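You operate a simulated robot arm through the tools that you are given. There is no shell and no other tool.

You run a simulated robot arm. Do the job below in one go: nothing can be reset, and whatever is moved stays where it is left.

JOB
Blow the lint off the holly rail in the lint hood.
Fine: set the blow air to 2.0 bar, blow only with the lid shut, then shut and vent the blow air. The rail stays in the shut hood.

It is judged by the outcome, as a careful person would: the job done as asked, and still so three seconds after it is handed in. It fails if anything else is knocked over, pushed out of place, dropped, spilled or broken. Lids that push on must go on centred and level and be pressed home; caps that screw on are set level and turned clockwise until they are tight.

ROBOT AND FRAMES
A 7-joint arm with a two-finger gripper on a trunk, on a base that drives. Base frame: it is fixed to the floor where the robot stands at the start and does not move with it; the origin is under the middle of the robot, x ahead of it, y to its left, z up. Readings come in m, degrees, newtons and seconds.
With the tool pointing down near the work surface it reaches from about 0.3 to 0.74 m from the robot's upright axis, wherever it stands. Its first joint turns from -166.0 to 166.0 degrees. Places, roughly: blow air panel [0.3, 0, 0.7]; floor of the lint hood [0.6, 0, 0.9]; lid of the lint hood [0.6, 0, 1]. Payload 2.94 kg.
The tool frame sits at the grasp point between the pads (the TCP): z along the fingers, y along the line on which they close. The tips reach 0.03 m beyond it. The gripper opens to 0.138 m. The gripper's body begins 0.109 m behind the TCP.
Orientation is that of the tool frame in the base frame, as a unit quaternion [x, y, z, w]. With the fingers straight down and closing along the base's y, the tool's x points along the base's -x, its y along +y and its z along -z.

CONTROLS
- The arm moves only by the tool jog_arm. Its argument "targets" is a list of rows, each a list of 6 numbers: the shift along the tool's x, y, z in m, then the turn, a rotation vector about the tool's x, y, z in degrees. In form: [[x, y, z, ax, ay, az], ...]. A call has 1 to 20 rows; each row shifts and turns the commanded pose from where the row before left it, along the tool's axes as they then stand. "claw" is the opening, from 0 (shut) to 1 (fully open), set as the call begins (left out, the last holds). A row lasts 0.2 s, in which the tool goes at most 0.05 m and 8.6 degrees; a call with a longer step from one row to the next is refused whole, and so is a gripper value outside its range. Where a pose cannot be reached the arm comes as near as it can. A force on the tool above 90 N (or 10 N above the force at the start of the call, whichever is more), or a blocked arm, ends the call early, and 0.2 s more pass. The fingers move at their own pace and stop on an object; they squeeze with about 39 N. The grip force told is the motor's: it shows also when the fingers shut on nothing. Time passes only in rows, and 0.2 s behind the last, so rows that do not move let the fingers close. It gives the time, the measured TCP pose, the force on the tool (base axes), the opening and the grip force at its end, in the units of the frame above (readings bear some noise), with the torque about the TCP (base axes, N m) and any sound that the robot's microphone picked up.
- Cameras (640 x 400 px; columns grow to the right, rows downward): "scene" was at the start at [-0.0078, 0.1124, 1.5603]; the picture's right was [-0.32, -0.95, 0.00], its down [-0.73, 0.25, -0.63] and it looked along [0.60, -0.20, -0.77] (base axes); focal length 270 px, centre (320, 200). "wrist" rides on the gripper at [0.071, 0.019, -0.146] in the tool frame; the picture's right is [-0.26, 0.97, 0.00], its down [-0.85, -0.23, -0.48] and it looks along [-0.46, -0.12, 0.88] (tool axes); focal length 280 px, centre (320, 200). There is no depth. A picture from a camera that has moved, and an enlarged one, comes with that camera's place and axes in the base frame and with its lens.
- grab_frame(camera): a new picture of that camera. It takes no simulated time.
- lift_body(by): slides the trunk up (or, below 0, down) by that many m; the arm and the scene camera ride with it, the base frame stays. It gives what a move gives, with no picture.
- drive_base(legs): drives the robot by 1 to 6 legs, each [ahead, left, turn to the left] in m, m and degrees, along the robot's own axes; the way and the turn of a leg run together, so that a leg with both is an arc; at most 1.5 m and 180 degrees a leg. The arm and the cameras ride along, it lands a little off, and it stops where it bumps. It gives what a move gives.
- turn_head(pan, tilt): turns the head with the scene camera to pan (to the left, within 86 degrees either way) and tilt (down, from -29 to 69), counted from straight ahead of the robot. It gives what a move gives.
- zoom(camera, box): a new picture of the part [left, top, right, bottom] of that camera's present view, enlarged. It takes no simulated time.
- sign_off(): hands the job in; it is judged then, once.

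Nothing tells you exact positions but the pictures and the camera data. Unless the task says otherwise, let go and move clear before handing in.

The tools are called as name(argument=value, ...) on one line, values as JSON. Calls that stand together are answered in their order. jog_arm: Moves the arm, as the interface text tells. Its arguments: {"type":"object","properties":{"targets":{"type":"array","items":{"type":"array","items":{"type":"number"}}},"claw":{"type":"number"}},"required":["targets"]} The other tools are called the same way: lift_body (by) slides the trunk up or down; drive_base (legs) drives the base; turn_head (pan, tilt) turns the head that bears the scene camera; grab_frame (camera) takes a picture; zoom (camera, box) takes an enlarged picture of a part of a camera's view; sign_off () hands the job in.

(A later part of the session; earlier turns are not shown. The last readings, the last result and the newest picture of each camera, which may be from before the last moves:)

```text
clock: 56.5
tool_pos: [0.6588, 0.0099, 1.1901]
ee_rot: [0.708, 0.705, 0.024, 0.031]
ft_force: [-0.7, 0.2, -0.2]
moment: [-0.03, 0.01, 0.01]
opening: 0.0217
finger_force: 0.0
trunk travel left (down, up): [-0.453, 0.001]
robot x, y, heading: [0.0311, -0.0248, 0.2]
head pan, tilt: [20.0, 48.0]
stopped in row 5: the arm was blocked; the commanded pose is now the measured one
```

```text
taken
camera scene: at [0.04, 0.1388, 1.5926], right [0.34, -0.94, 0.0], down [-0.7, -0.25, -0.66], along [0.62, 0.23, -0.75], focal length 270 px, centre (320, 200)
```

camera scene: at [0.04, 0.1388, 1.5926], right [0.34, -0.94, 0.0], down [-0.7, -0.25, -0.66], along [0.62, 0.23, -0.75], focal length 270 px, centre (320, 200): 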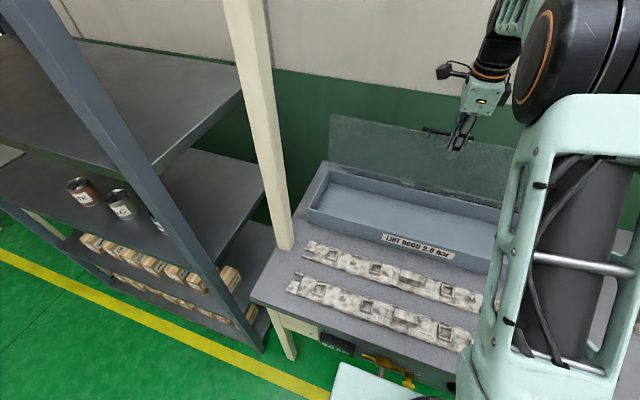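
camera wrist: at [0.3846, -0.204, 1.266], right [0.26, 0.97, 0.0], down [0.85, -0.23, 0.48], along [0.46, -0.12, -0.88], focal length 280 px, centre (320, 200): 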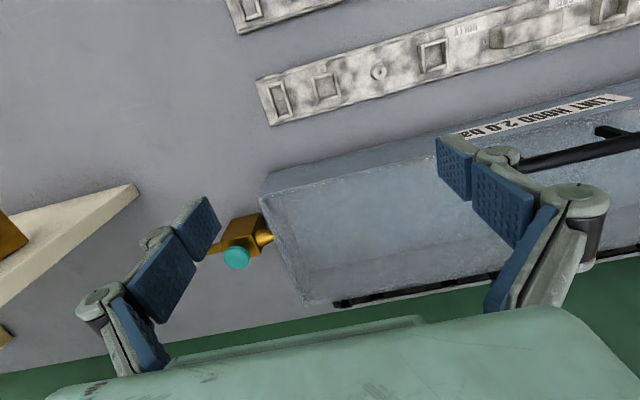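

jog_arm(targets=[[0, 0, 0, 0, 0, 0], [0, 0, 0, 0, 0, 0]])

zoom(camera="scene", box=[0, 0, 640, 400])

zoom(camera="wrist", box=[0, 0, 640, 400])

```text
clock: 57.1
tool_pos: [0.6613, 0.0109, 1.1911]
ee_rot: [0.709, 0.704, 0.026, 0.032]
ft_force: [0.4, 0.6, -0.5]
moment: [-0.03, -0.01, -0.01]
opening: 0.0219
finger_force: 0.0
trunk travel left (down, up): [-0.453, 0.001]
robot x, y, heading: [0.0354, -0.0264, -0.1]
head pan, tilt: [20.0, 48.0]
```

```text
1.00 times, centred on (320, 200) of scene (not enlarged: the box is as wide or as high as the picture)
camera zoom: at [0.0405, 0.1385, 1.5919], right [0.34, -0.94, 0.0], down [-0.71, -0.25, -0.66], along [0.62, 0.23, -0.75], focal length 270 px, centre (320, 200)
```

zoom: 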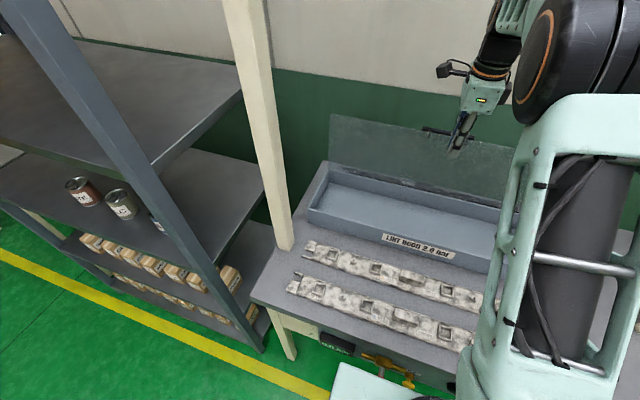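

```text
1.00 times, centred on (320, 200) of wrist (not enlarged: the box is as wide or as high as the picture)
camera zoom: at [0.6672, 0.0823, 1.3377], right [0.96, -0.27, 0.08], down [-0.27, -0.84, 0.46], along [-0.05, -0.47, -0.88], focal length 280 px, centre (320, 200)
```

zoom: 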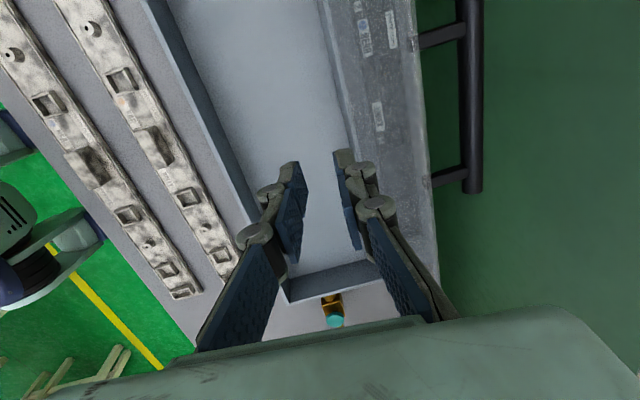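

The arm was blocked briefly — probably the elbow brushing the robot's own head. I'll lower the tool and check the head camera recovers.

jog_arm(targets=[[0, -0.01, 0.02, 0, 0, 0], [0, -0.01, 0.03, 0, 0, 0], [0, 0, 0.03, 0, 0, 0], [0, 0, 0, 0, 0, 0]])

grab_frame(camera="scene")

```text
clock: 58.1
tool_pos: [0.641, 0.0116, 1.1244]
ee_rot: [0.707, 0.705, 0.036, 0.04]
ft_force: [0.0, 0.1, 0.1]
moment: [-0.07, -0.03, 0.0]
opening: 0.022
finger_force: 0.2
trunk travel left (down, up): [-0.453, 0.001]
robot x, y, heading: [0.0355, -0.0287, -0.3]
head pan, tilt: [20.0, 48.0]
```

```text
taken
camera scene: at [0.0271, 0.1391, 1.5922], right [0.34, -0.94, 0.0], down [-0.7, -0.25, -0.67], along [0.63, 0.23, -0.74], focal length 270 px, centre (320, 200)
```

scene: 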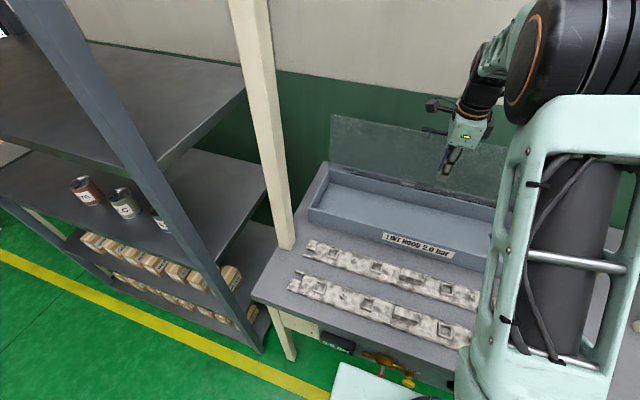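

jog_arm(targets=[[0, -0.03, 0.005, 6.2, 0.33, 0], [0, -0.04, 0, 0, 0, 0], [0, -0.04, 0, 0, 0, 0], [0, -0.04, 0, 0, 0, 0], [0, -0.035, 0, 0, 0, 0], [0, 0, 0, 0, 0, 0]], claw=0.5)

zoom(camera="wrist", box=[0, 0, 640, 400])

grab_frame(camera="scene")

```text
clock: 59.2
tool_pos: [0.4735, -0.0092, 1.0202]
ee_rot: [0.708, 0.695, -0.105, -0.062]
ft_force: [1.3, 0.1, 0.5]
moment: [-0.06, 0.11, 0.01]
opening: 0.0689
finger_force: 0.0
trunk travel left (down, up): [-0.453, 0.001]
robot x, y, heading: [0.0287, -0.0241, -0.7]
head pan, tilt: [20.0, 48.0]
stopped in row 5: the arm was blocked; the commanded pose is now the measured one
```

```text
1.00 times, centred on (320, 200) of wrist (not enlarged: the box is as wide or as high as the picture)
camera zoom: at [0.5255, 0.0695, 1.1516], right [0.94, -0.29, -0.21], down [-0.12, -0.81, 0.57], along [-0.33, -0.51, -0.8], focal length 280 px, centre (320, 200)
```

zoom: 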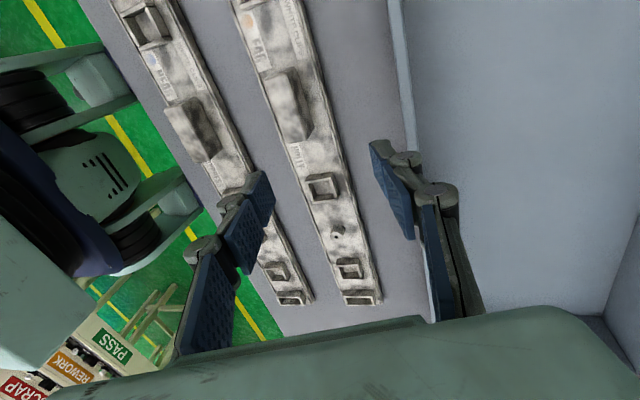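

```text
taken
camera scene: at [0.0567, 0.1342, 1.5945], right [0.33, -0.94, -0.01], down [-0.72, -0.24, -0.65], along [0.61, 0.23, -0.76], focal length 270 px, centre (320, 200)
```

scene: 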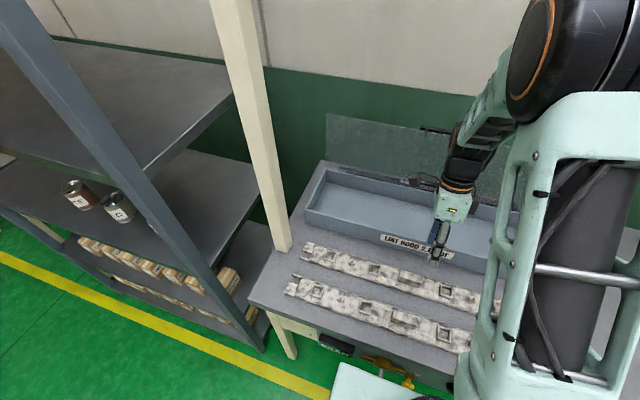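

The elbow is crowding the head again because I'm standing too close. I'll push the tool forward to relieve it, back the base off a bit, and restore the tool to straight down.

jog_arm(targets=[[0, 0.02, -0.01, 0, 0, 0], [0, 0.03, -0.01, 0, 0, 0], [0, 0.03, -0.01, 0, 0, 0], [0, 0, 0, 0, 0, 0]])

grab_frame(camera="scene")

```text
clock: 60.2
tool_pos: [0.5454, -0.0023, 1.0495]
ee_rot: [0.709, 0.698, -0.091, -0.046]
ft_force: [-0.2, 0.3, 0.5]
moment: [0.0, 0.05, 0.0]
opening: 0.069
finger_force: 0.1
trunk travel left (down, up): [-0.453, 0.001]
robot x, y, heading: [0.0281, -0.0223, -0.3]
head pan, tilt: [20.0, 48.0]
```

```text
taken
camera scene: at [0.0256, 0.1416, 1.592], right [0.34, -0.94, 0.0], down [-0.7, -0.25, -0.67], along [0.63, 0.22, -0.74], focal length 270 px, centre (320, 200)
```

scene: 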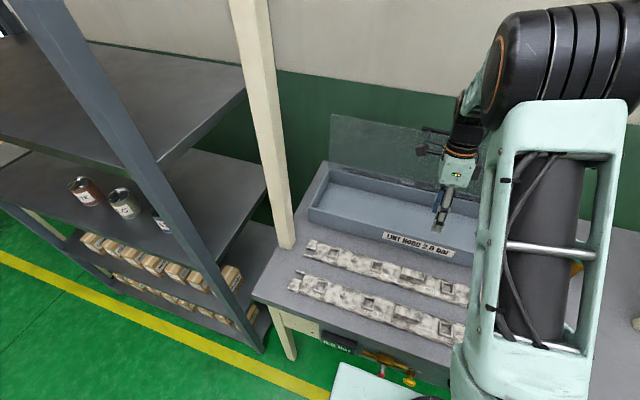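

drive_base(legs=[[-0.12, 0, 0]])

grab_frame(camera="scene")

zoom(camera="wrist", box=[0, 0, 640, 400])

```text
clock: 61.4
tool_pos: [0.4259, -0.002, 1.0487]
ee_rot: [0.709, 0.698, -0.09, -0.045]
ft_force: [0.6, -0.7, 0.1]
moment: [-0.01, -0.06, -0.04]
opening: 0.0691
finger_force: 0.0
trunk travel left (down, up): [-0.453, 0.001]
robot x, y, heading: [-0.0878, -0.0219, -0.2]
head pan, tilt: [20.0, 48.0]
```

```text
taken
camera scene: at [-0.0951, 0.1426, 1.592], right [0.34, -0.94, 0.0], down [-0.7, -0.25, -0.67], along [0.63, 0.22, -0.74], focal length 270 px, centre (320, 200)
```

scene: 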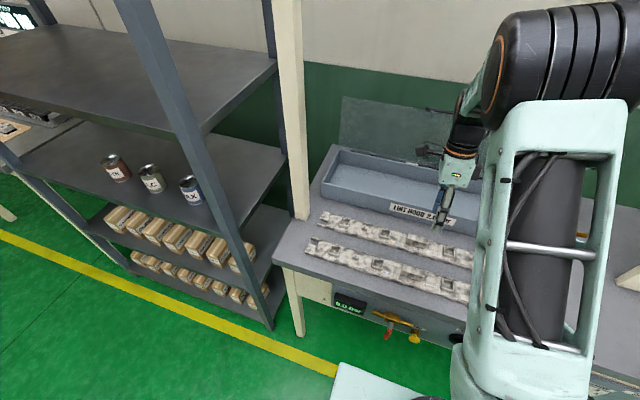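

```text
1.00 times, centred on (320, 200) of wrist (not enlarged: the box is as wide or as high as the picture)
camera zoom: at [0.471, 0.0777, 1.1834], right [0.94, -0.28, -0.17], down [-0.14, -0.81, 0.57], along [-0.3, -0.51, -0.81], focal length 280 px, centre (320, 200)
```

zoom: 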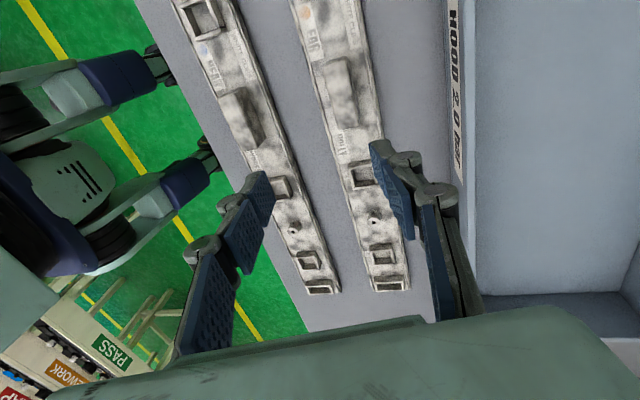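

jog_arm(targets=[[0, 0, -0.01, -5.46, 1.87, 0], [0, 0, -0.01, -5.46, 1.87, 0], [0, 0, 0, 0, 0, 0]])

zoom(camera="wrist", box=[0, 0, 640, 400])

```text
clock: 62.2
tool_pos: [0.4291, -0.001, 1.0681]
ee_rot: [0.713, 0.702, 0.0, -0.001]
ft_force: [0.4, -0.5, 0.0]
moment: [-0.03, 0.0, 0.0]
opening: 0.0688
finger_force: 0.1
trunk travel left (down, up): [-0.453, 0.001]
robot x, y, heading: [-0.0892, -0.022, -0.4]
head pan, tilt: [20.0, 48.0]
```

```text
1.00 times, centred on (320, 200) of wrist (not enlarged: the box is as wide or as high as the picture)
camera zoom: at [0.4474, 0.0699, 1.2137], right [0.96, -0.28, 0.0], down [-0.24, -0.84, 0.48], along [-0.13, -0.46, -0.88], focal length 280 px, centre (320, 200)
```

zoom: 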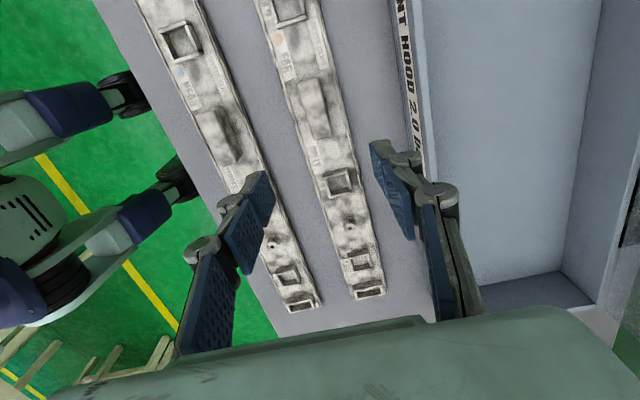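

jog_arm(targets=[[0.022, -0.001, 0.01, 0, 0, -1.1], [0, 0, 0.03, 0, 0, 0], [0, 0, 0, 0, 0, 0]])

zoom(camera="wrist", box=[0, 0, 640, 400])

zoom(camera="scene", box=[300, 160, 500, 300])

```text
clock: 63.0
tool_pos: [0.4264, 0.0213, 1.0286]
ee_rot: [0.706, 0.708, -0.001, -0.001]
ft_force: [-0.1, -0.7, -0.7]
moment: [-0.01, 0.0, -0.01]
opening: 0.069
finger_force: 0.0
trunk travel left (down, up): [-0.453, 0.001]
robot x, y, heading: [-0.0896, -0.0218, -0.4]
head pan, tilt: [20.0, 48.0]
```

```text
1.00 times, centred on (320, 200) of wrist (not enlarged: the box is as wide or as high as the picture)
camera zoom: at [0.4445, 0.0926, 1.1741], right [0.97, -0.26, 0.0], down [-0.23, -0.85, 0.48], along [-0.13, -0.46, -0.88], focal length 280 px, centre (320, 200)
```

zoom: 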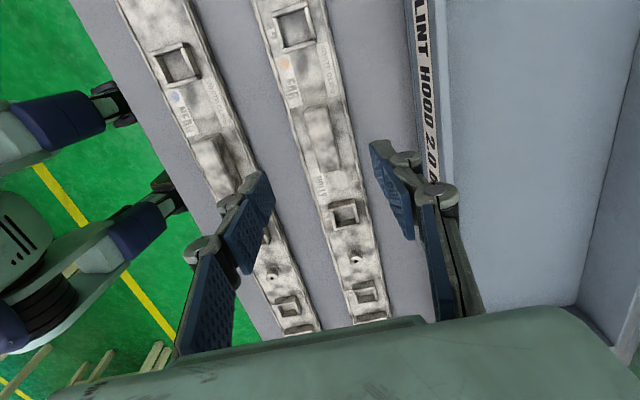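

```text
2.86 times, centred on (400, 230) of scene
camera zoom: at [-0.0944, 0.1426, 1.592], right [0.34, -0.94, 0.0], down [-0.7, -0.25, -0.67], along [0.63, 0.22, -0.74], focal length 770 px, centre (91, 114)
```

zoom: 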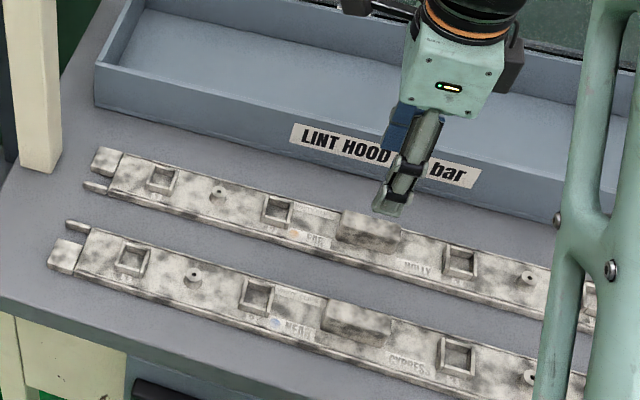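

jog_arm(targets=[[0, 0, 0.03, 0, 0, 0], [0, 0, 0.03, 0, 0, 0], [0, 0, 0, 0, 0, 0]], claw=0.38)

zoom(camera="wrist", box=[0, 0, 640, 400])

zoom(camera="scene", box=[360, 180, 500, 280])

```text
clock: 63.8
tool_pos: [0.4269, 0.021, 0.9676]
ee_rot: [0.705, 0.709, 0.0, 0.0]
ft_force: [0.1, -0.4, 0.4]
moment: [0.01, 0.0, 0.01]
opening: 0.0525
finger_force: 0.1
trunk travel left (down, up): [-0.453, 0.001]
robot x, y, heading: [-0.0886, -0.0183, -0.1]
head pan, tilt: [20.0, 48.0]
```

```text
1.00 times, centred on (320, 200) of wrist (not enlarged: the box is as wide or as high as the picture)
camera zoom: at [0.4449, 0.0917, 1.1136], right [0.97, -0.26, 0.0], down [-0.23, -0.85, 0.48], along [-0.12, -0.46, -0.88], focal length 280 px, centre (320, 200)
```

zoom: 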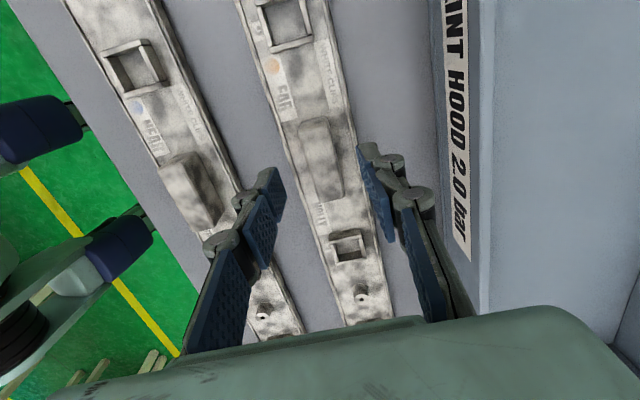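

```text
4.00 times, centred on (430, 230) of scene
camera zoom: at [-0.0943, 0.1426, 1.592], right [0.34, -0.94, 0.0], down [-0.7, -0.25, -0.67], along [0.63, 0.22, -0.74], focal length 1078 px, centre (-120, 80)
```

zoom: 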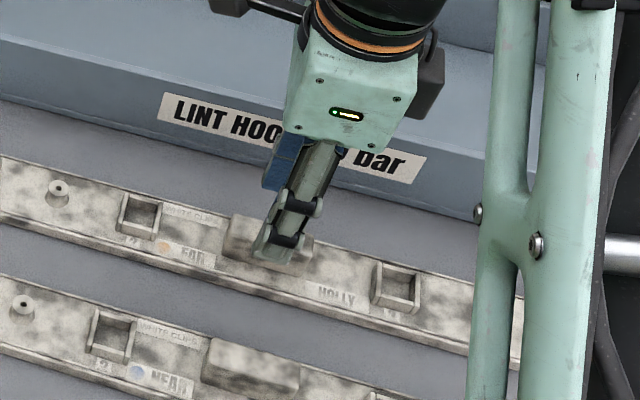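

jog_arm(targets=[[0, 0, 0.025, 0, 0, 0], [0, 0, 0.018, 0, 0, 0], [0, 0, 0, 0, 0, 0]])

zoom(camera="wrist", box=[160, 60, 480, 260])

zoom(camera="scene", box=[360, 180, 500, 280])

```text
clock: 64.6
tool_pos: [0.4277, 0.021, 0.9237]
ee_rot: [0.706, 0.708, 0.0, -0.001]
ft_force: [0.4, 1.1, -0.8]
moment: [0.01, 0.02, 0.01]
opening: 0.0525
finger_force: 0.0
trunk travel left (down, up): [-0.453, 0.001]
robot x, y, heading: [-0.0919, -0.0207, -0.4]
head pan, tilt: [20.0, 48.0]
```

```text
2.00 times, centred on (320, 160) of wrist
camera zoom: at [0.4449, 0.0917, 1.0701], right [0.97, -0.26, 0.0], down [-0.23, -0.85, 0.48], along [-0.12, -0.46, -0.88], focal length 561 px, centre (320, 280)
```

zoom: 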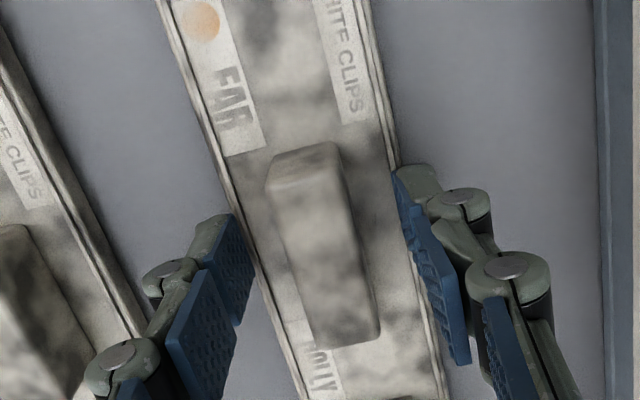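

```text
4.00 times, centred on (430, 230) of scene
camera zoom: at [-0.0942, 0.1426, 1.592], right [0.34, -0.94, 0.0], down [-0.7, -0.25, -0.67], along [0.63, 0.22, -0.74], focal length 1078 px, centre (-120, 80)
```

zoom: 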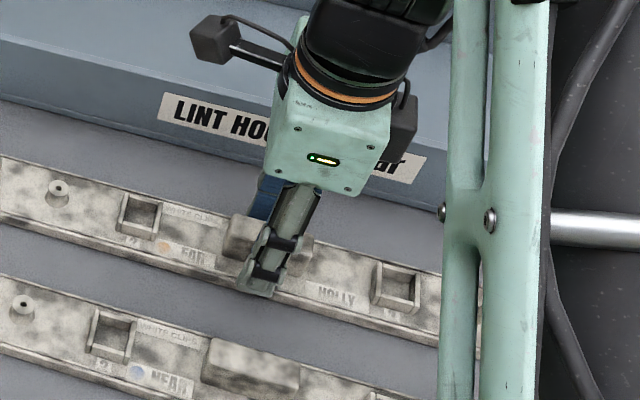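

jog_arm(targets=[[0, 0, 0, 0, 0, 0], [0, 0, 0, 0, 0, 0], [0, 0, 0.004, 0, 0, 0], [0, 0, 0.004, 0, 0, 0], [0, 0, 0, 0, 0, 0]], claw=0.27)

zoom(camera="wrist", box=[160, 60, 480, 260])

zoom(camera="scene", box=[380, 200, 460, 260])

```text
clock: 65.8
tool_pos: [0.4266, 0.0215, 0.9211]
ee_rot: [0.706, 0.708, 0.001, 0.002]
ft_force: [-4.3, -0.7, 39.9]
moment: [-0.04, 0.42, -0.02]
opening: 0.0402
finger_force: 5.7
trunk travel left (down, up): [-0.453, 0.001]
robot x, y, heading: [-0.0904, -0.0254, -0.4]
head pan, tilt: [20.0, 48.0]
```

```text
2.00 times, centred on (320, 160) of wrist
camera zoom: at [0.4436, 0.0915, 1.0667], right [0.97, -0.26, 0.0], down [-0.23, -0.85, 0.47], along [-0.12, -0.46, -0.88], focal length 561 px, centre (320, 280)
```

zoom: 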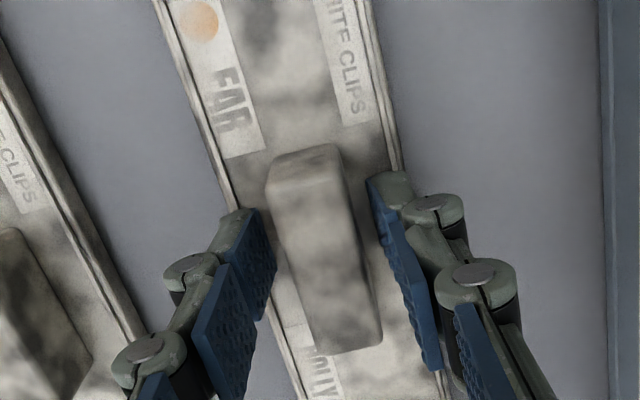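

```text
6.67 times, centred on (420, 230) of scene
camera zoom: at [-0.0984, 0.1422, 1.5925], right [0.34, -0.94, 0.0], down [-0.7, -0.25, -0.67], along [0.63, 0.22, -0.74], focal length 1797 px, centre (-347, 0)
```

zoom: 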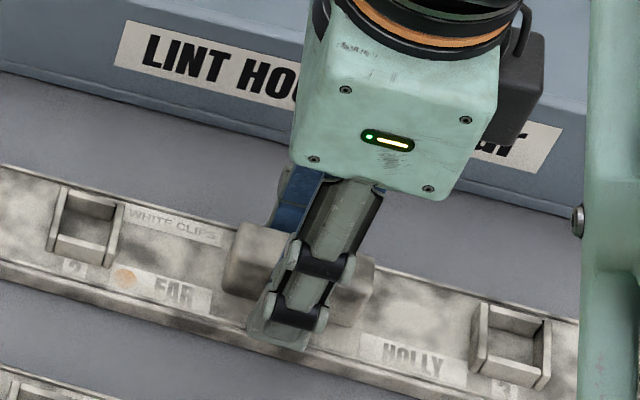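

Fingertips touched the rail's top surface (tip z ≈ 0.89). I'll lift 6 mm and close on the block.

jog_arm(targets=[[0, 0, -0.005, 0, 0, 0], [0, 0, -0.005, 0, 0, 0], [0, 0, 0, 0, 0, 0]])

jog_arm(targets=[[0, 0, 0, 0, 0, 0], [0, 0, 0, 0, 0, 0], [0, 0, 0, 0, 0, 0], [0, 0, 0, 0, 0, 0]], claw=0)

zoom(camera="wrist", box=[160, 60, 480, 260])

zoom(camera="scene", box=[380, 200, 460, 260])

```text
clock: 66.6
tool_pos: [0.4276, 0.0213, 0.9272]
ee_rot: [0.706, 0.708, -0.001, -0.001]
ft_force: [0.2, -1.4, 0.4]
moment: [-0.03, 0.01, -0.03]
opening: 0.037
finger_force: 0.0
trunk travel left (down, up): [-0.453, 0.001]
robot x, y, heading: [-0.089, -0.0249, -0.3]
head pan, tilt: [20.0, 48.0]
```

```text
clock: 67.6
tool_pos: [0.4269, 0.0218, 0.9258]
ee_rot: [0.706, 0.708, -0.002, -0.001]
ft_force: [-0.4, -0.1, 0.5]
moment: [0.09, 0.0, -0.04]
opening: 0.0215
finger_force: 39.6
trunk travel left (down, up): [-0.453, 0.001]
robot x, y, heading: [-0.0888, -0.0201, -0.4]
head pan, tilt: [20.0, 48.0]
```

```text
2.00 times, centred on (320, 160) of wrist
camera zoom: at [0.4454, 0.0922, 1.0729], right [0.97, -0.26, 0.0], down [-0.23, -0.85, 0.48], along [-0.13, -0.46, -0.88], focal length 561 px, centre (320, 280)
```

zoom: 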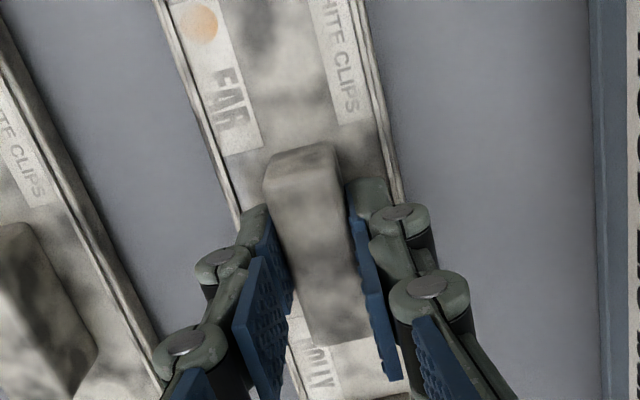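

```text
6.67 times, centred on (420, 230) of scene
camera zoom: at [-0.0939, 0.1426, 1.592], right [0.34, -0.94, 0.0], down [-0.7, -0.25, -0.67], along [0.63, 0.22, -0.74], focal length 1797 px, centre (-347, 0)
```

zoom: 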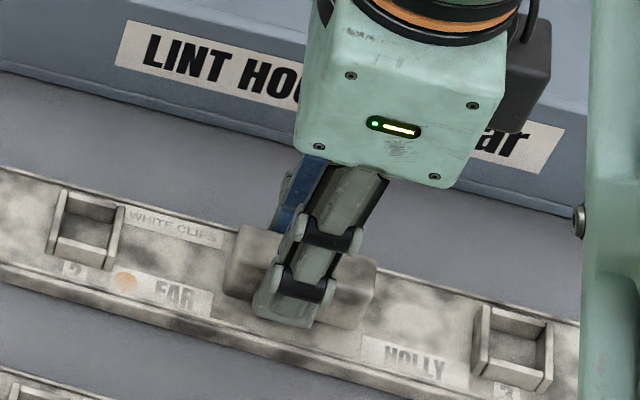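

jog_arm(targets=[[0, 0, -0.01, 0, 0, 0], [0, 0, -0.01, 0, 0, 0], [0, 0, -0.02, 0, 0, 0], [0, 0, 0, 0, 0, 0]])

zoom(camera="scene", box=[300, 160, 500, 300])

zoom(camera="wrist", box=[0, 0, 640, 400])

```text
clock: 68.6
tool_pos: [0.4277, 0.0223, 0.9667]
ee_rot: [0.706, 0.708, -0.002, -0.002]
ft_force: [0.3, 0.0, -3.0]
moment: [0.07, 0.04, -0.04]
opening: 0.0212
finger_force: 38.6
trunk travel left (down, up): [-0.453, 0.001]
robot x, y, heading: [-0.0888, -0.0228, -0.5]
head pan, tilt: [20.0, 48.0]
```

```text
2.86 times, centred on (400, 230) of scene
camera zoom: at [-0.0938, 0.1426, 1.592], right [0.34, -0.94, 0.0], down [-0.7, -0.25, -0.67], along [0.63, 0.22, -0.74], focal length 770 px, centre (91, 114)
```

zoom: 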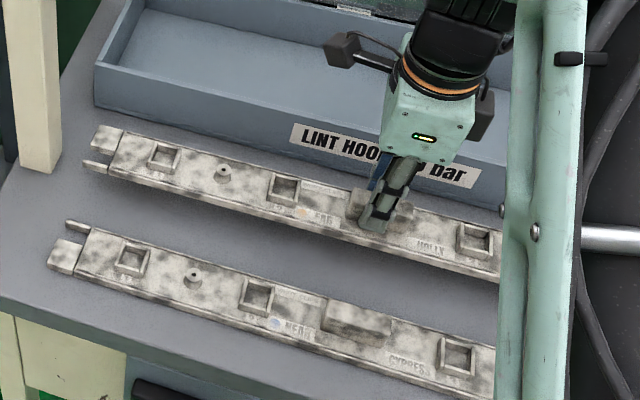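

```text
1.00 times, centred on (320, 200) of wrist (not enlarged: the box is as wide or as high as the picture)
camera zoom: at [0.4459, 0.092, 1.1135], right [0.97, -0.26, 0.0], down [-0.23, -0.85, 0.48], along [-0.13, -0.46, -0.88], focal length 280 px, centre (320, 200)
```

zoom: 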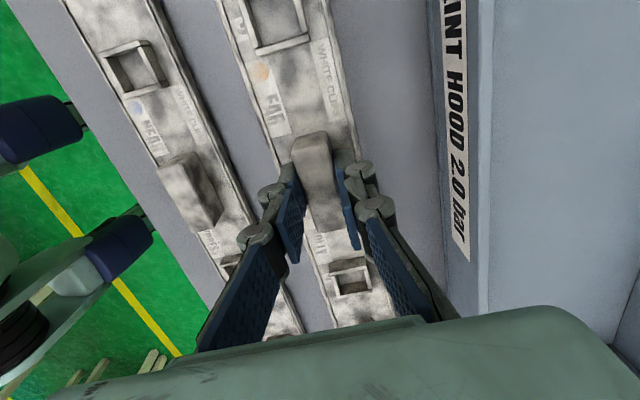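

The holly rail lifts level and light. I'll raise it above the hood wall and carry it forward over the hood.

jog_arm(targets=[[0, 0, -0.02, 0, 0, 0], [0, 0, -0.025, 0, 0, 0], [0, 0, -0.025, 0, 0, 0], [0, 0, -0.02, 0, 0, 0], [0, 0, 0, 0, 0, 0]])

jog_arm(targets=[[0, 0.02, 0, 0, 0, 0], [0, 0.025, 0, 0, 0, 0], [0, 0.025, 0, 0, 0, 0], [0, 0.025, 0, 0, 0, 0], [0, 0.025, 0, 0, 0, 0], [0, 0.025, 0, 0, 0, 0], [0, 0.025, 0, 0, 0, 0], [0, 0.02, 0, 0, 0, 0], [0, 0, 0, 0, 0, 0]])

grab_frame(camera="scene")

zoom(camera="wrist", box=[0, 0, 640, 400])

```text
clock: 69.8
tool_pos: [0.4275, 0.0219, 1.0592]
ee_rot: [0.706, 0.709, -0.001, -0.001]
ft_force: [-0.1, 1.1, -2.7]
moment: [0.06, 0.0, 0.01]
opening: 0.0214
finger_force: 39.1
trunk travel left (down, up): [-0.453, 0.001]
robot x, y, heading: [-0.0908, -0.0185, -0.3]
head pan, tilt: [20.0, 48.0]
```

```text
clock: 71.8
tool_pos: [0.6179, 0.0227, 1.0568]
ee_rot: [0.705, 0.709, -0.001, -0.002]
ft_force: [-0.2, -0.7, -2.7]
moment: [0.05, -0.01, -0.02]
opening: 0.0212
finger_force: 39.1
trunk travel left (down, up): [-0.453, 0.001]
robot x, y, heading: [-0.0894, -0.0245, -0.3]
head pan, tilt: [20.0, 48.0]
```

```text
taken
camera scene: at [-0.094, 0.1427, 1.592], right [0.34, -0.94, 0.0], down [-0.7, -0.25, -0.67], along [0.63, 0.22, -0.74], focal length 270 px, centre (320, 200)
```

scene: 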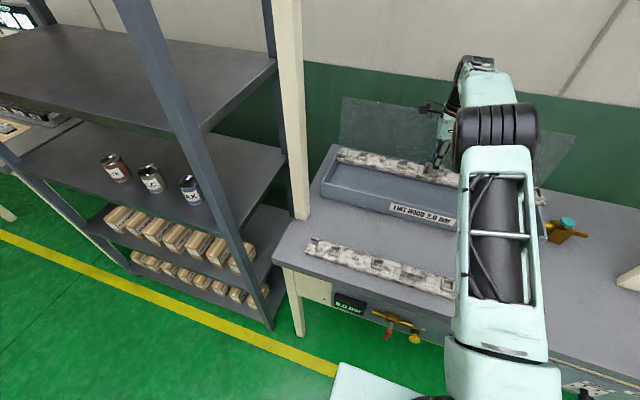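

```text
1.00 times, centred on (320, 200) of wrist (not enlarged: the box is as wide or as high as the picture)
camera zoom: at [0.6357, 0.0929, 1.2026], right [0.97, -0.26, 0.0], down [-0.23, -0.85, 0.48], along [-0.13, -0.46, -0.88], focal length 280 px, centre (320, 200)
```

zoom: 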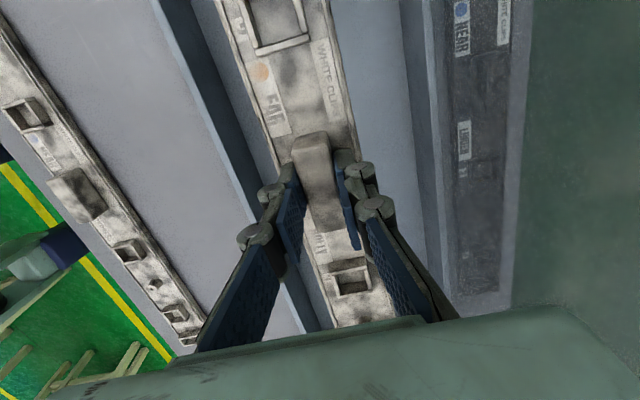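

zoom(camera="scene", box=[310, 130, 410, 210])

zoom(camera="scene", box=[500, 150, 600, 250])

```text
5.00 times, centred on (360, 170) of scene
camera zoom: at [-0.094, 0.1427, 1.592], right [0.34, -0.94, 0.0], down [-0.7, -0.25, -0.67], along [0.63, 0.22, -0.74], focal length 1348 px, centre (120, 350)
```

zoom: 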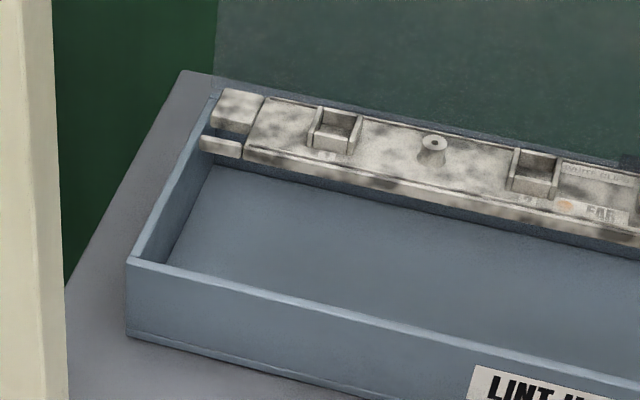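

```text
4.00 times, centred on (550, 200) of scene
camera zoom: at [-0.094, 0.1427, 1.592], right [0.34, -0.94, 0.0], down [-0.7, -0.25, -0.67], along [0.63, 0.22, -0.74], focal length 1078 px, centre (-600, 200)
```

zoom: 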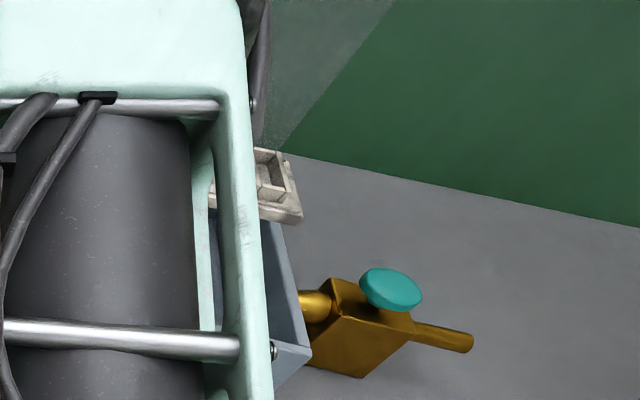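

Both rail ends have about 18 mm clearance to the hood's end walls. Lowering into the hood.

jog_arm(targets=[[0, 0.004, 0.02, 0, 0, 0], [0, 0, 0.025, 0, 0, 0], [0, 0, 0.025, 0, 0, 0], [0, 0, 0.025, 0, 0, 0], [0, 0, 0, 0, 0, 0]])

zoom(camera="scene", box=[310, 110, 470, 230])

```text
clock: 73.0
tool_pos: [0.6213, 0.023, 0.9632]
ee_rot: [0.706, 0.708, -0.002, -0.001]
ft_force: [-0.5, 0.0, -3.2]
moment: [0.04, -0.01, 0.01]
opening: 0.0213
finger_force: 38.9
trunk travel left (down, up): [-0.453, 0.001]
robot x, y, heading: [-0.0864, -0.0221, -0.3]
head pan, tilt: [20.0, 48.0]
```

```text
3.33 times, centred on (390, 170) of scene
camera zoom: at [-0.0939, 0.1426, 1.592], right [0.34, -0.94, 0.0], down [-0.7, -0.25, -0.67], along [0.63, 0.22, -0.74], focal length 898 px, centre (87, 300)
```

zoom: 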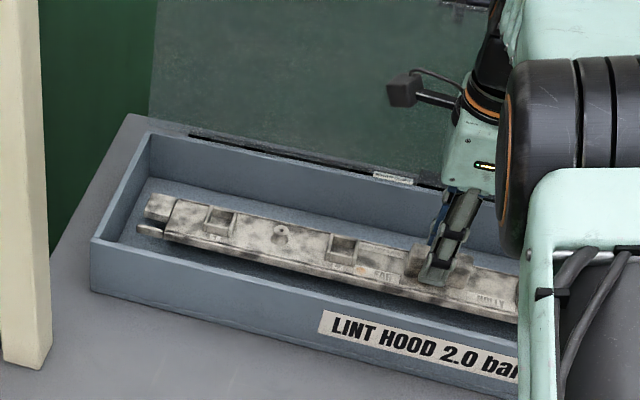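

jog_arm(targets=[[0, 0, 0.01, 0, 0, 0], [0, 0, 0.008, 0, 0, 0], [0, 0, 0.004, 0, 0, 0], [0, 0, 0, 0, 0, 0]])

```text
clock: 74.0
tool_pos: [0.6216, 0.0227, 0.9394]
ee_rot: [0.706, 0.708, -0.001, -0.001]
ft_force: [0.9, -0.3, -3.4]
moment: [0.06, -0.03, -0.02]
opening: 0.0212
finger_force: 39.1
trunk travel left (down, up): [-0.453, 0.001]
robot x, y, heading: [-0.0898, -0.0209, -0.5]
head pan, tilt: [20.0, 48.0]
```

jog_arm(targets=[[0, 0, 0.003, 0, 0, 0], [0, 0, 0.003, 0, 0, 0], [0, 0, 0, 0, 0, 0]])

```text
clock: 74.8
tool_pos: [0.6207, 0.0229, 0.9366]
ee_rot: [0.705, 0.709, 0.002, 0.001]
ft_force: [-1.9, -0.5, 16.3]
moment: [-0.3, 0.17, -0.01]
opening: 0.0216
finger_force: 39.2
trunk travel left (down, up): [-0.453, 0.001]
robot x, y, heading: [-0.0913, -0.0252, -0.4]
head pan, tilt: [20.0, 48.0]
```

The rail is down on the hood floor. Releasing and lifting clear.

jog_arm(targets=[[0, 0, -0.002, 0, 0, 0], [0, 0, 0, 0, 0, 0]])

jog_arm(targets=[[0, 0, 0, 0, 0, 0], [0, 0, 0, 0, 0, 0], [0, 0, 0, 0, 0, 0]], claw=0.3)

jog_arm(targets=[[0, 0, -0.01, 0, 0, 0], [0, 0, -0.02, 0, 0, 0], [0, 0, -0.03, 0, 0, 0], [0, 0, -0.03, 0, 0, 0], [0, 0, 0, 0, 0, 0]])

zoom(camera="scene", box=[310, 90, 470, 230])

zoom(camera="wrist", box=[0, 0, 640, 400])

```text
clock: 75.4
tool_pos: [0.6221, 0.0232, 0.9378]
ee_rot: [0.706, 0.709, 0.001, 0.0]
ft_force: [3.4, 0.9, 14.8]
moment: [-0.11, -0.14, -0.01]
opening: 0.0213
finger_force: 38.6
trunk travel left (down, up): [-0.453, 0.001]
robot x, y, heading: [-0.0855, -0.02, -0.2]
head pan, tilt: [20.0, 48.0]
```

```text
clock: 76.2
tool_pos: [0.621, 0.0219, 0.9359]
ee_rot: [0.705, 0.709, -0.002, -0.002]
ft_force: [0.1, 0.8, 0.4]
moment: [0.02, 0.01, 0.01]
opening: 0.0414
finger_force: 0.0
trunk travel left (down, up): [-0.453, 0.001]
robot x, y, heading: [-0.0867, -0.0204, -0.6]
head pan, tilt: [20.0, 48.0]
```

```text
clock: 77.4
tool_pos: [0.6232, 0.0219, 1.0269]
ee_rot: [0.706, 0.708, -0.001, -0.001]
ft_force: [0.9, 0.5, -0.1]
moment: [0.0, 0.01, 0.0]
opening: 0.0414
finger_force: 0.1
trunk travel left (down, up): [-0.453, 0.001]
robot x, y, heading: [-0.0925, -0.0225, -0.4]
head pan, tilt: [20.0, 48.0]
```

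```text
2.86 times, centred on (390, 160) of scene
camera zoom: at [-0.0941, 0.1426, 1.592], right [0.34, -0.94, 0.0], down [-0.7, -0.25, -0.67], along [0.63, 0.22, -0.74], focal length 770 px, centre (120, 314)
```

zoom: 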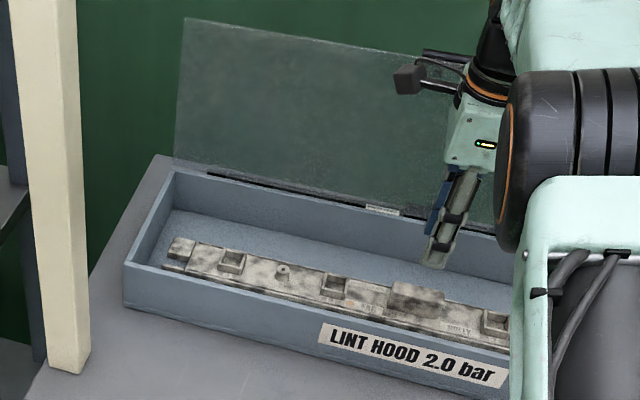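

```text
1.00 times, centred on (320, 200) of wrist (not enlarged: the box is as wide or as high as the picture)
camera zoom: at [0.6405, 0.0927, 1.1719], right [0.97, -0.26, 0.0], down [-0.23, -0.85, 0.48], along [-0.13, -0.46, -0.88], focal length 280 px, centre (320, 200)
```

zoom: 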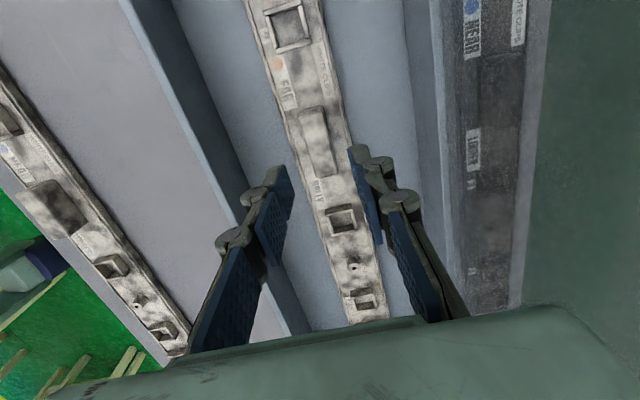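

The rail sits inside the hood, and the lid is still open. To close it gently I'll straddle the lid's top edge with the fingers (beside the handle) and swing it down; first retract, then drive closer.

jog_arm(targets=[[0.02, -0.02, -0.02, 0, 0, 0], [0.02, -0.02, -0.02, 0, 0, 0], [0.03, -0.02, -0.02, 0, 0, 0], [0.03, -0.02, -0.02, 0, 0, 0], [0.01, -0.02, 0, 0, 0, 0], [0, 0, 0, 0, 0, 0]], claw=0.36)

grab_frame(camera="scene")

```text
clock: 78.8
tool_pos: [0.5197, 0.1322, 1.1073]
ee_rot: [0.706, 0.708, -0.001, 0.0]
ft_force: [-0.4, 0.3, 0.1]
moment: [-0.04, 0.01, -0.03]
opening: 0.0497
finger_force: 0.0
trunk travel left (down, up): [-0.453, 0.001]
robot x, y, heading: [-0.0888, -0.0201, -0.1]
head pan, tilt: [20.0, 48.0]
```

```text
taken
camera scene: at [-0.094, 0.1426, 1.592], right [0.34, -0.94, 0.0], down [-0.7, -0.25, -0.67], along [0.63, 0.22, -0.74], focal length 270 px, centre (320, 200)
```

scene: 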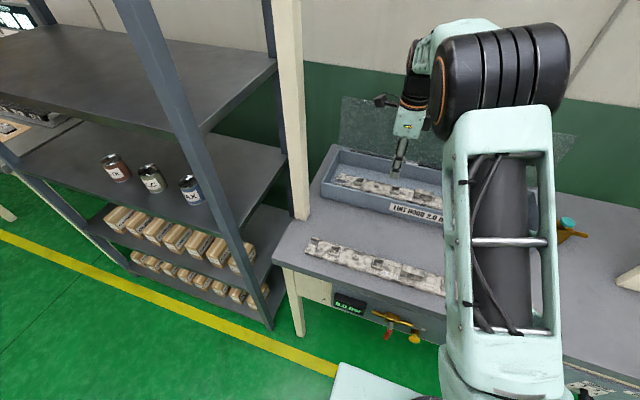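

drive_base(legs=[[0.125, 0, 0]])

grab_frame(camera="scene")

zoom(camera="wrist", box=[0, 0, 640, 400])

```text
clock: 80.1
tool_pos: [0.6468, 0.1324, 1.1058]
ee_rot: [0.706, 0.708, -0.002, -0.001]
ft_force: [-0.1, -0.2, -1.0]
moment: [0.02, 0.05, 0.04]
opening: 0.0496
finger_force: 0.1
trunk travel left (down, up): [-0.453, 0.001]
robot x, y, heading: [0.0355, -0.0232, -0.2]
head pan, tilt: [20.0, 48.0]
```

```text
taken
camera scene: at [0.0309, 0.1418, 1.592], right [0.34, -0.94, 0.0], down [-0.7, -0.25, -0.67], along [0.63, 0.22, -0.74], focal length 270 px, centre (320, 200)
```

scene: 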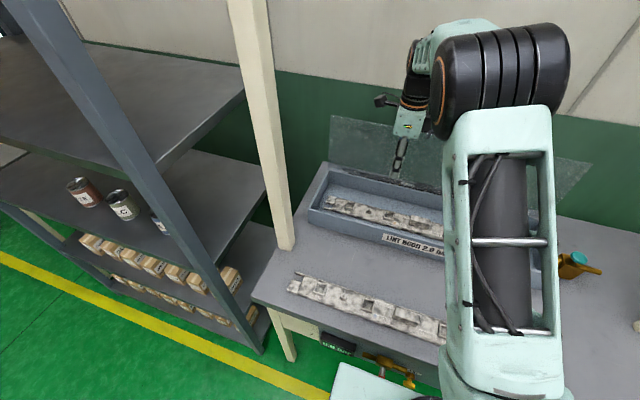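

```text
1.00 times, centred on (320, 200) of wrist (not enlarged: the box is as wide or as high as the picture)
camera zoom: at [0.664, 0.2022, 1.2517], right [0.97, -0.26, 0.0], down [-0.23, -0.85, 0.48], along [-0.13, -0.46, -0.88], focal length 280 px, centre (320, 200)
```

zoom: 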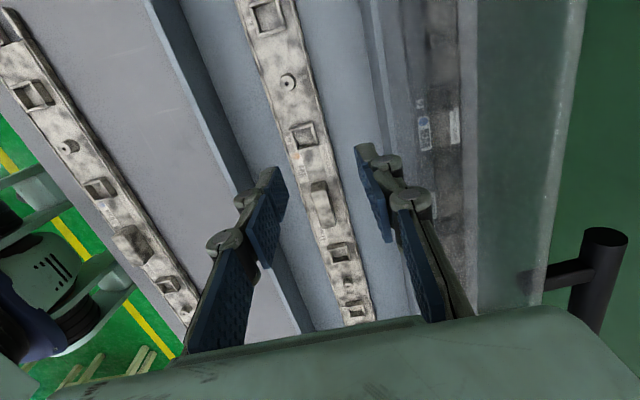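

jog_arm(targets=[[0, 0, -0.03, 0, 0, 0], [0, 0, -0.03, 0, 0, 0], [0, 0.005, -0.03, 0, 0, 0], [0, 0.01, -0.01, 0, 0, 0], [0, 0, 0, 0, 0, 0]])

grab_frame(camera="scene")

zoom(camera="wrist", box=[0, 0, 640, 400])

```text
clock: 81.3
tool_pos: [0.6614, 0.1319, 1.2063]
ee_rot: [0.706, 0.708, 0.0, -0.001]
ft_force: [0.4, -0.5, -1.2]
moment: [0.02, -0.01, 0.0]
opening: 0.0498
finger_force: 0.1
trunk travel left (down, up): [-0.453, 0.001]
robot x, y, heading: [0.0345, -0.0228, -0.6]
head pan, tilt: [20.0, 48.0]
```

```text
taken
camera scene: at [0.0304, 0.1418, 1.592], right [0.34, -0.94, 0.0], down [-0.7, -0.25, -0.67], along [0.63, 0.23, -0.74], focal length 270 px, centre (320, 200)
```

scene: 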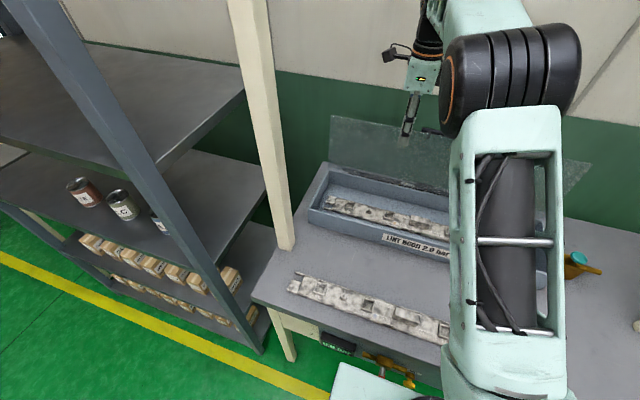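

```text
1.00 times, centred on (320, 200) of wrist (not enlarged: the box is as wide or as high as the picture)
camera zoom: at [0.6795, 0.2027, 1.3525], right [0.97, -0.26, 0.0], down [-0.23, -0.85, 0.48], along [-0.12, -0.46, -0.88], focal length 280 px, centre (320, 200)
```

zoom: 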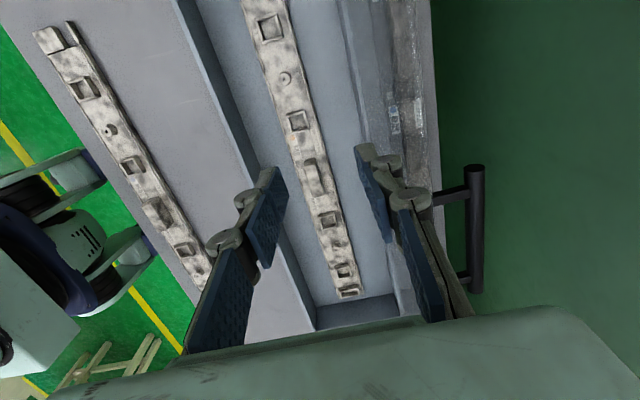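

jog_arm(targets=[[0, 0.025, -0.002, 0, 0, 0], [0, 0.03, 0, 0, 0, 0], [0, 0.027, 0, 0, 0, 0], [0, 0, 0, 0, 0, 0]])

zoom(camera="scene", box=[320, 40, 520, 200])

zoom(camera="wrist", box=[0, 0, 640, 400])

```text
clock: 82.3
tool_pos: [0.7195, 0.1307, 1.1991]
ee_rot: [0.706, 0.708, -0.001, -0.001]
ft_force: [0.5, -0.3, -0.2]
moment: [0.02, 0.02, -0.03]
opening: 0.05
finger_force: 0.0
out of reach, approached as far as the arm can: row 3
trunk travel left (down, up): [-0.453, 0.001]
robot x, y, heading: [0.0354, -0.0238, -0.5]
head pan, tilt: [20.0, 48.0]
```

```text
2.50 times, centred on (420, 120) of scene
camera zoom: at [0.031, 0.1417, 1.592], right [0.34, -0.94, 0.0], down [-0.7, -0.25, -0.67], along [0.63, 0.22, -0.74], focal length 674 px, centre (70, 400)
```

zoom: 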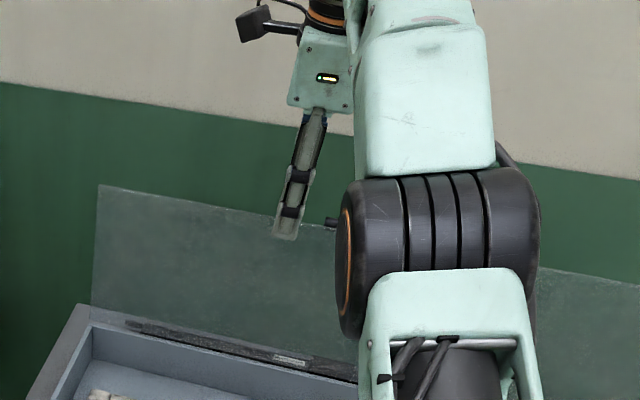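

```text
1.00 times, centred on (320, 200) of wrist (not enlarged: the box is as wide or as high as the picture)
camera zoom: at [0.7374, 0.2014, 1.3451], right [0.97, -0.26, 0.0], down [-0.23, -0.85, 0.48], along [-0.13, -0.46, -0.88], focal length 280 px, centre (320, 200)
```

zoom: 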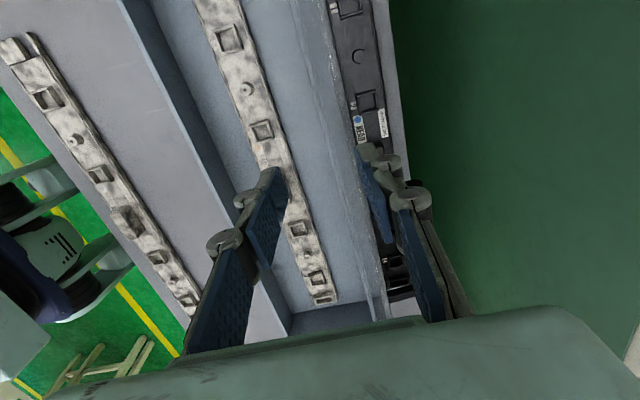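

jog_arm(targets=[[0, -0.03, -0.004, 0, 0, 0], [0, 0, 0, -7, 0, 0], [0, 0, 0, -7, 0, 0], [0, 0, 0, -6, 0, 0], [0, 0, 0, 0, 0, 0]], claw=0.45)

zoom(camera="wrist", box=[0, 0, 640, 400])

```text
clock: 83.5
tool_pos: [0.6892, 0.1308, 1.2041]
ee_rot: [0.695, 0.697, 0.123, 0.122]
ft_force: [-0.1, 0.6, 0.4]
moment: [-0.02, 0.0, 0.0]
opening: 0.0621
finger_force: 0.1
trunk travel left (down, up): [-0.453, 0.001]
robot x, y, heading: [0.0338, -0.0192, -0.4]
head pan, tilt: [20.0, 48.0]
```

```text
1.00 times, centred on (320, 200) of wrist (not enlarged: the box is as wide or as high as the picture)
camera zoom: at [0.6564, 0.2009, 1.3478], right [0.91, -0.26, 0.33], down [-0.38, -0.85, 0.37], along [0.18, -0.46, -0.87], focal length 280 px, centre (320, 200)
```

zoom: 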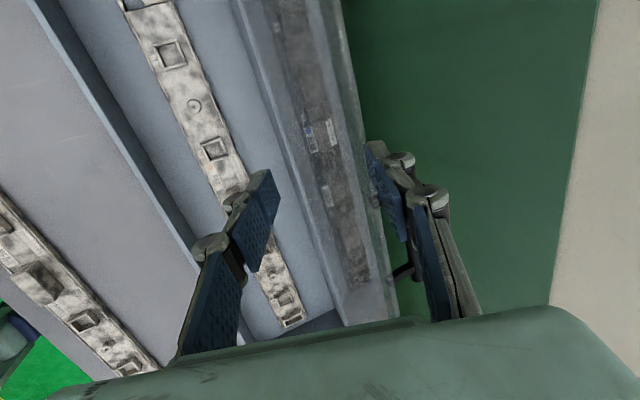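

jog_arm(targets=[[0, 0.0197, 0.0072, 0, 0, 0], [0, 0.0197, 0.0072, 0, 0, 0], [0, 0, 0, 0, 0, 0]])

zoom(camera="wrist", box=[0, 0, 640, 400])

zoom(camera="scene", box=[320, 40, 520, 200])

```text
clock: 84.3
tool_pos: [0.7316, 0.1298, 1.2048]
ee_rot: [0.695, 0.698, 0.122, 0.122]
ft_force: [-1.2, -0.3, 0.7]
moment: [0.05, 0.0, -0.01]
opening: 0.0624
finger_force: 0.1
trunk travel left (down, up): [-0.453, 0.001]
robot x, y, heading: [0.0336, -0.02, -0.4]
head pan, tilt: [20.0, 48.0]
```

```text
1.00 times, centred on (320, 200) of wrist (not enlarged: the box is as wide or as high as the picture)
camera zoom: at [0.6984, 0.2007, 1.3482], right [0.91, -0.26, 0.33], down [-0.37, -0.85, 0.37], along [0.18, -0.46, -0.87], focal length 280 px, centre (320, 200)
```

zoom: 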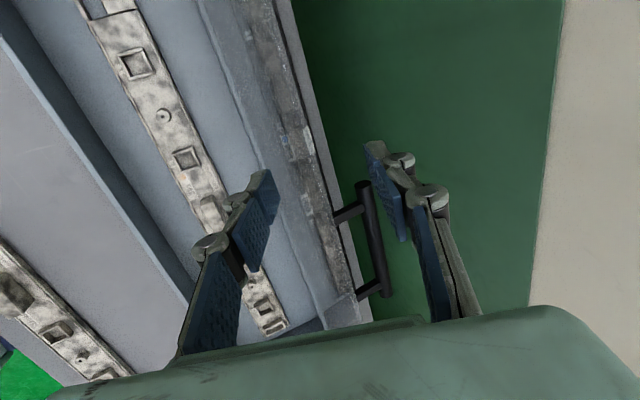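

```text
2.50 times, centred on (420, 120) of scene
camera zoom: at [0.0303, 0.1418, 1.592], right [0.34, -0.94, 0.0], down [-0.7, -0.25, -0.67], along [0.63, 0.23, -0.74], focal length 674 px, centre (70, 400)
```

zoom: 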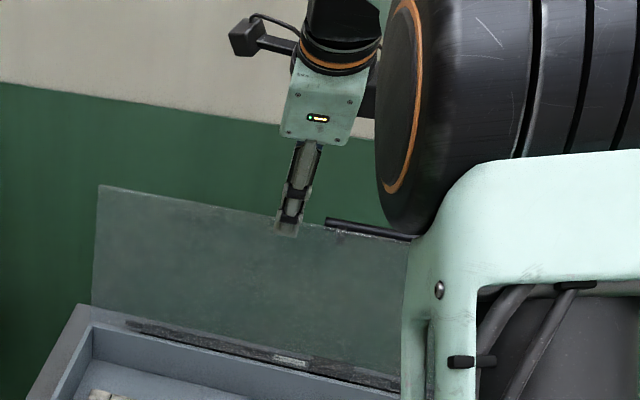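

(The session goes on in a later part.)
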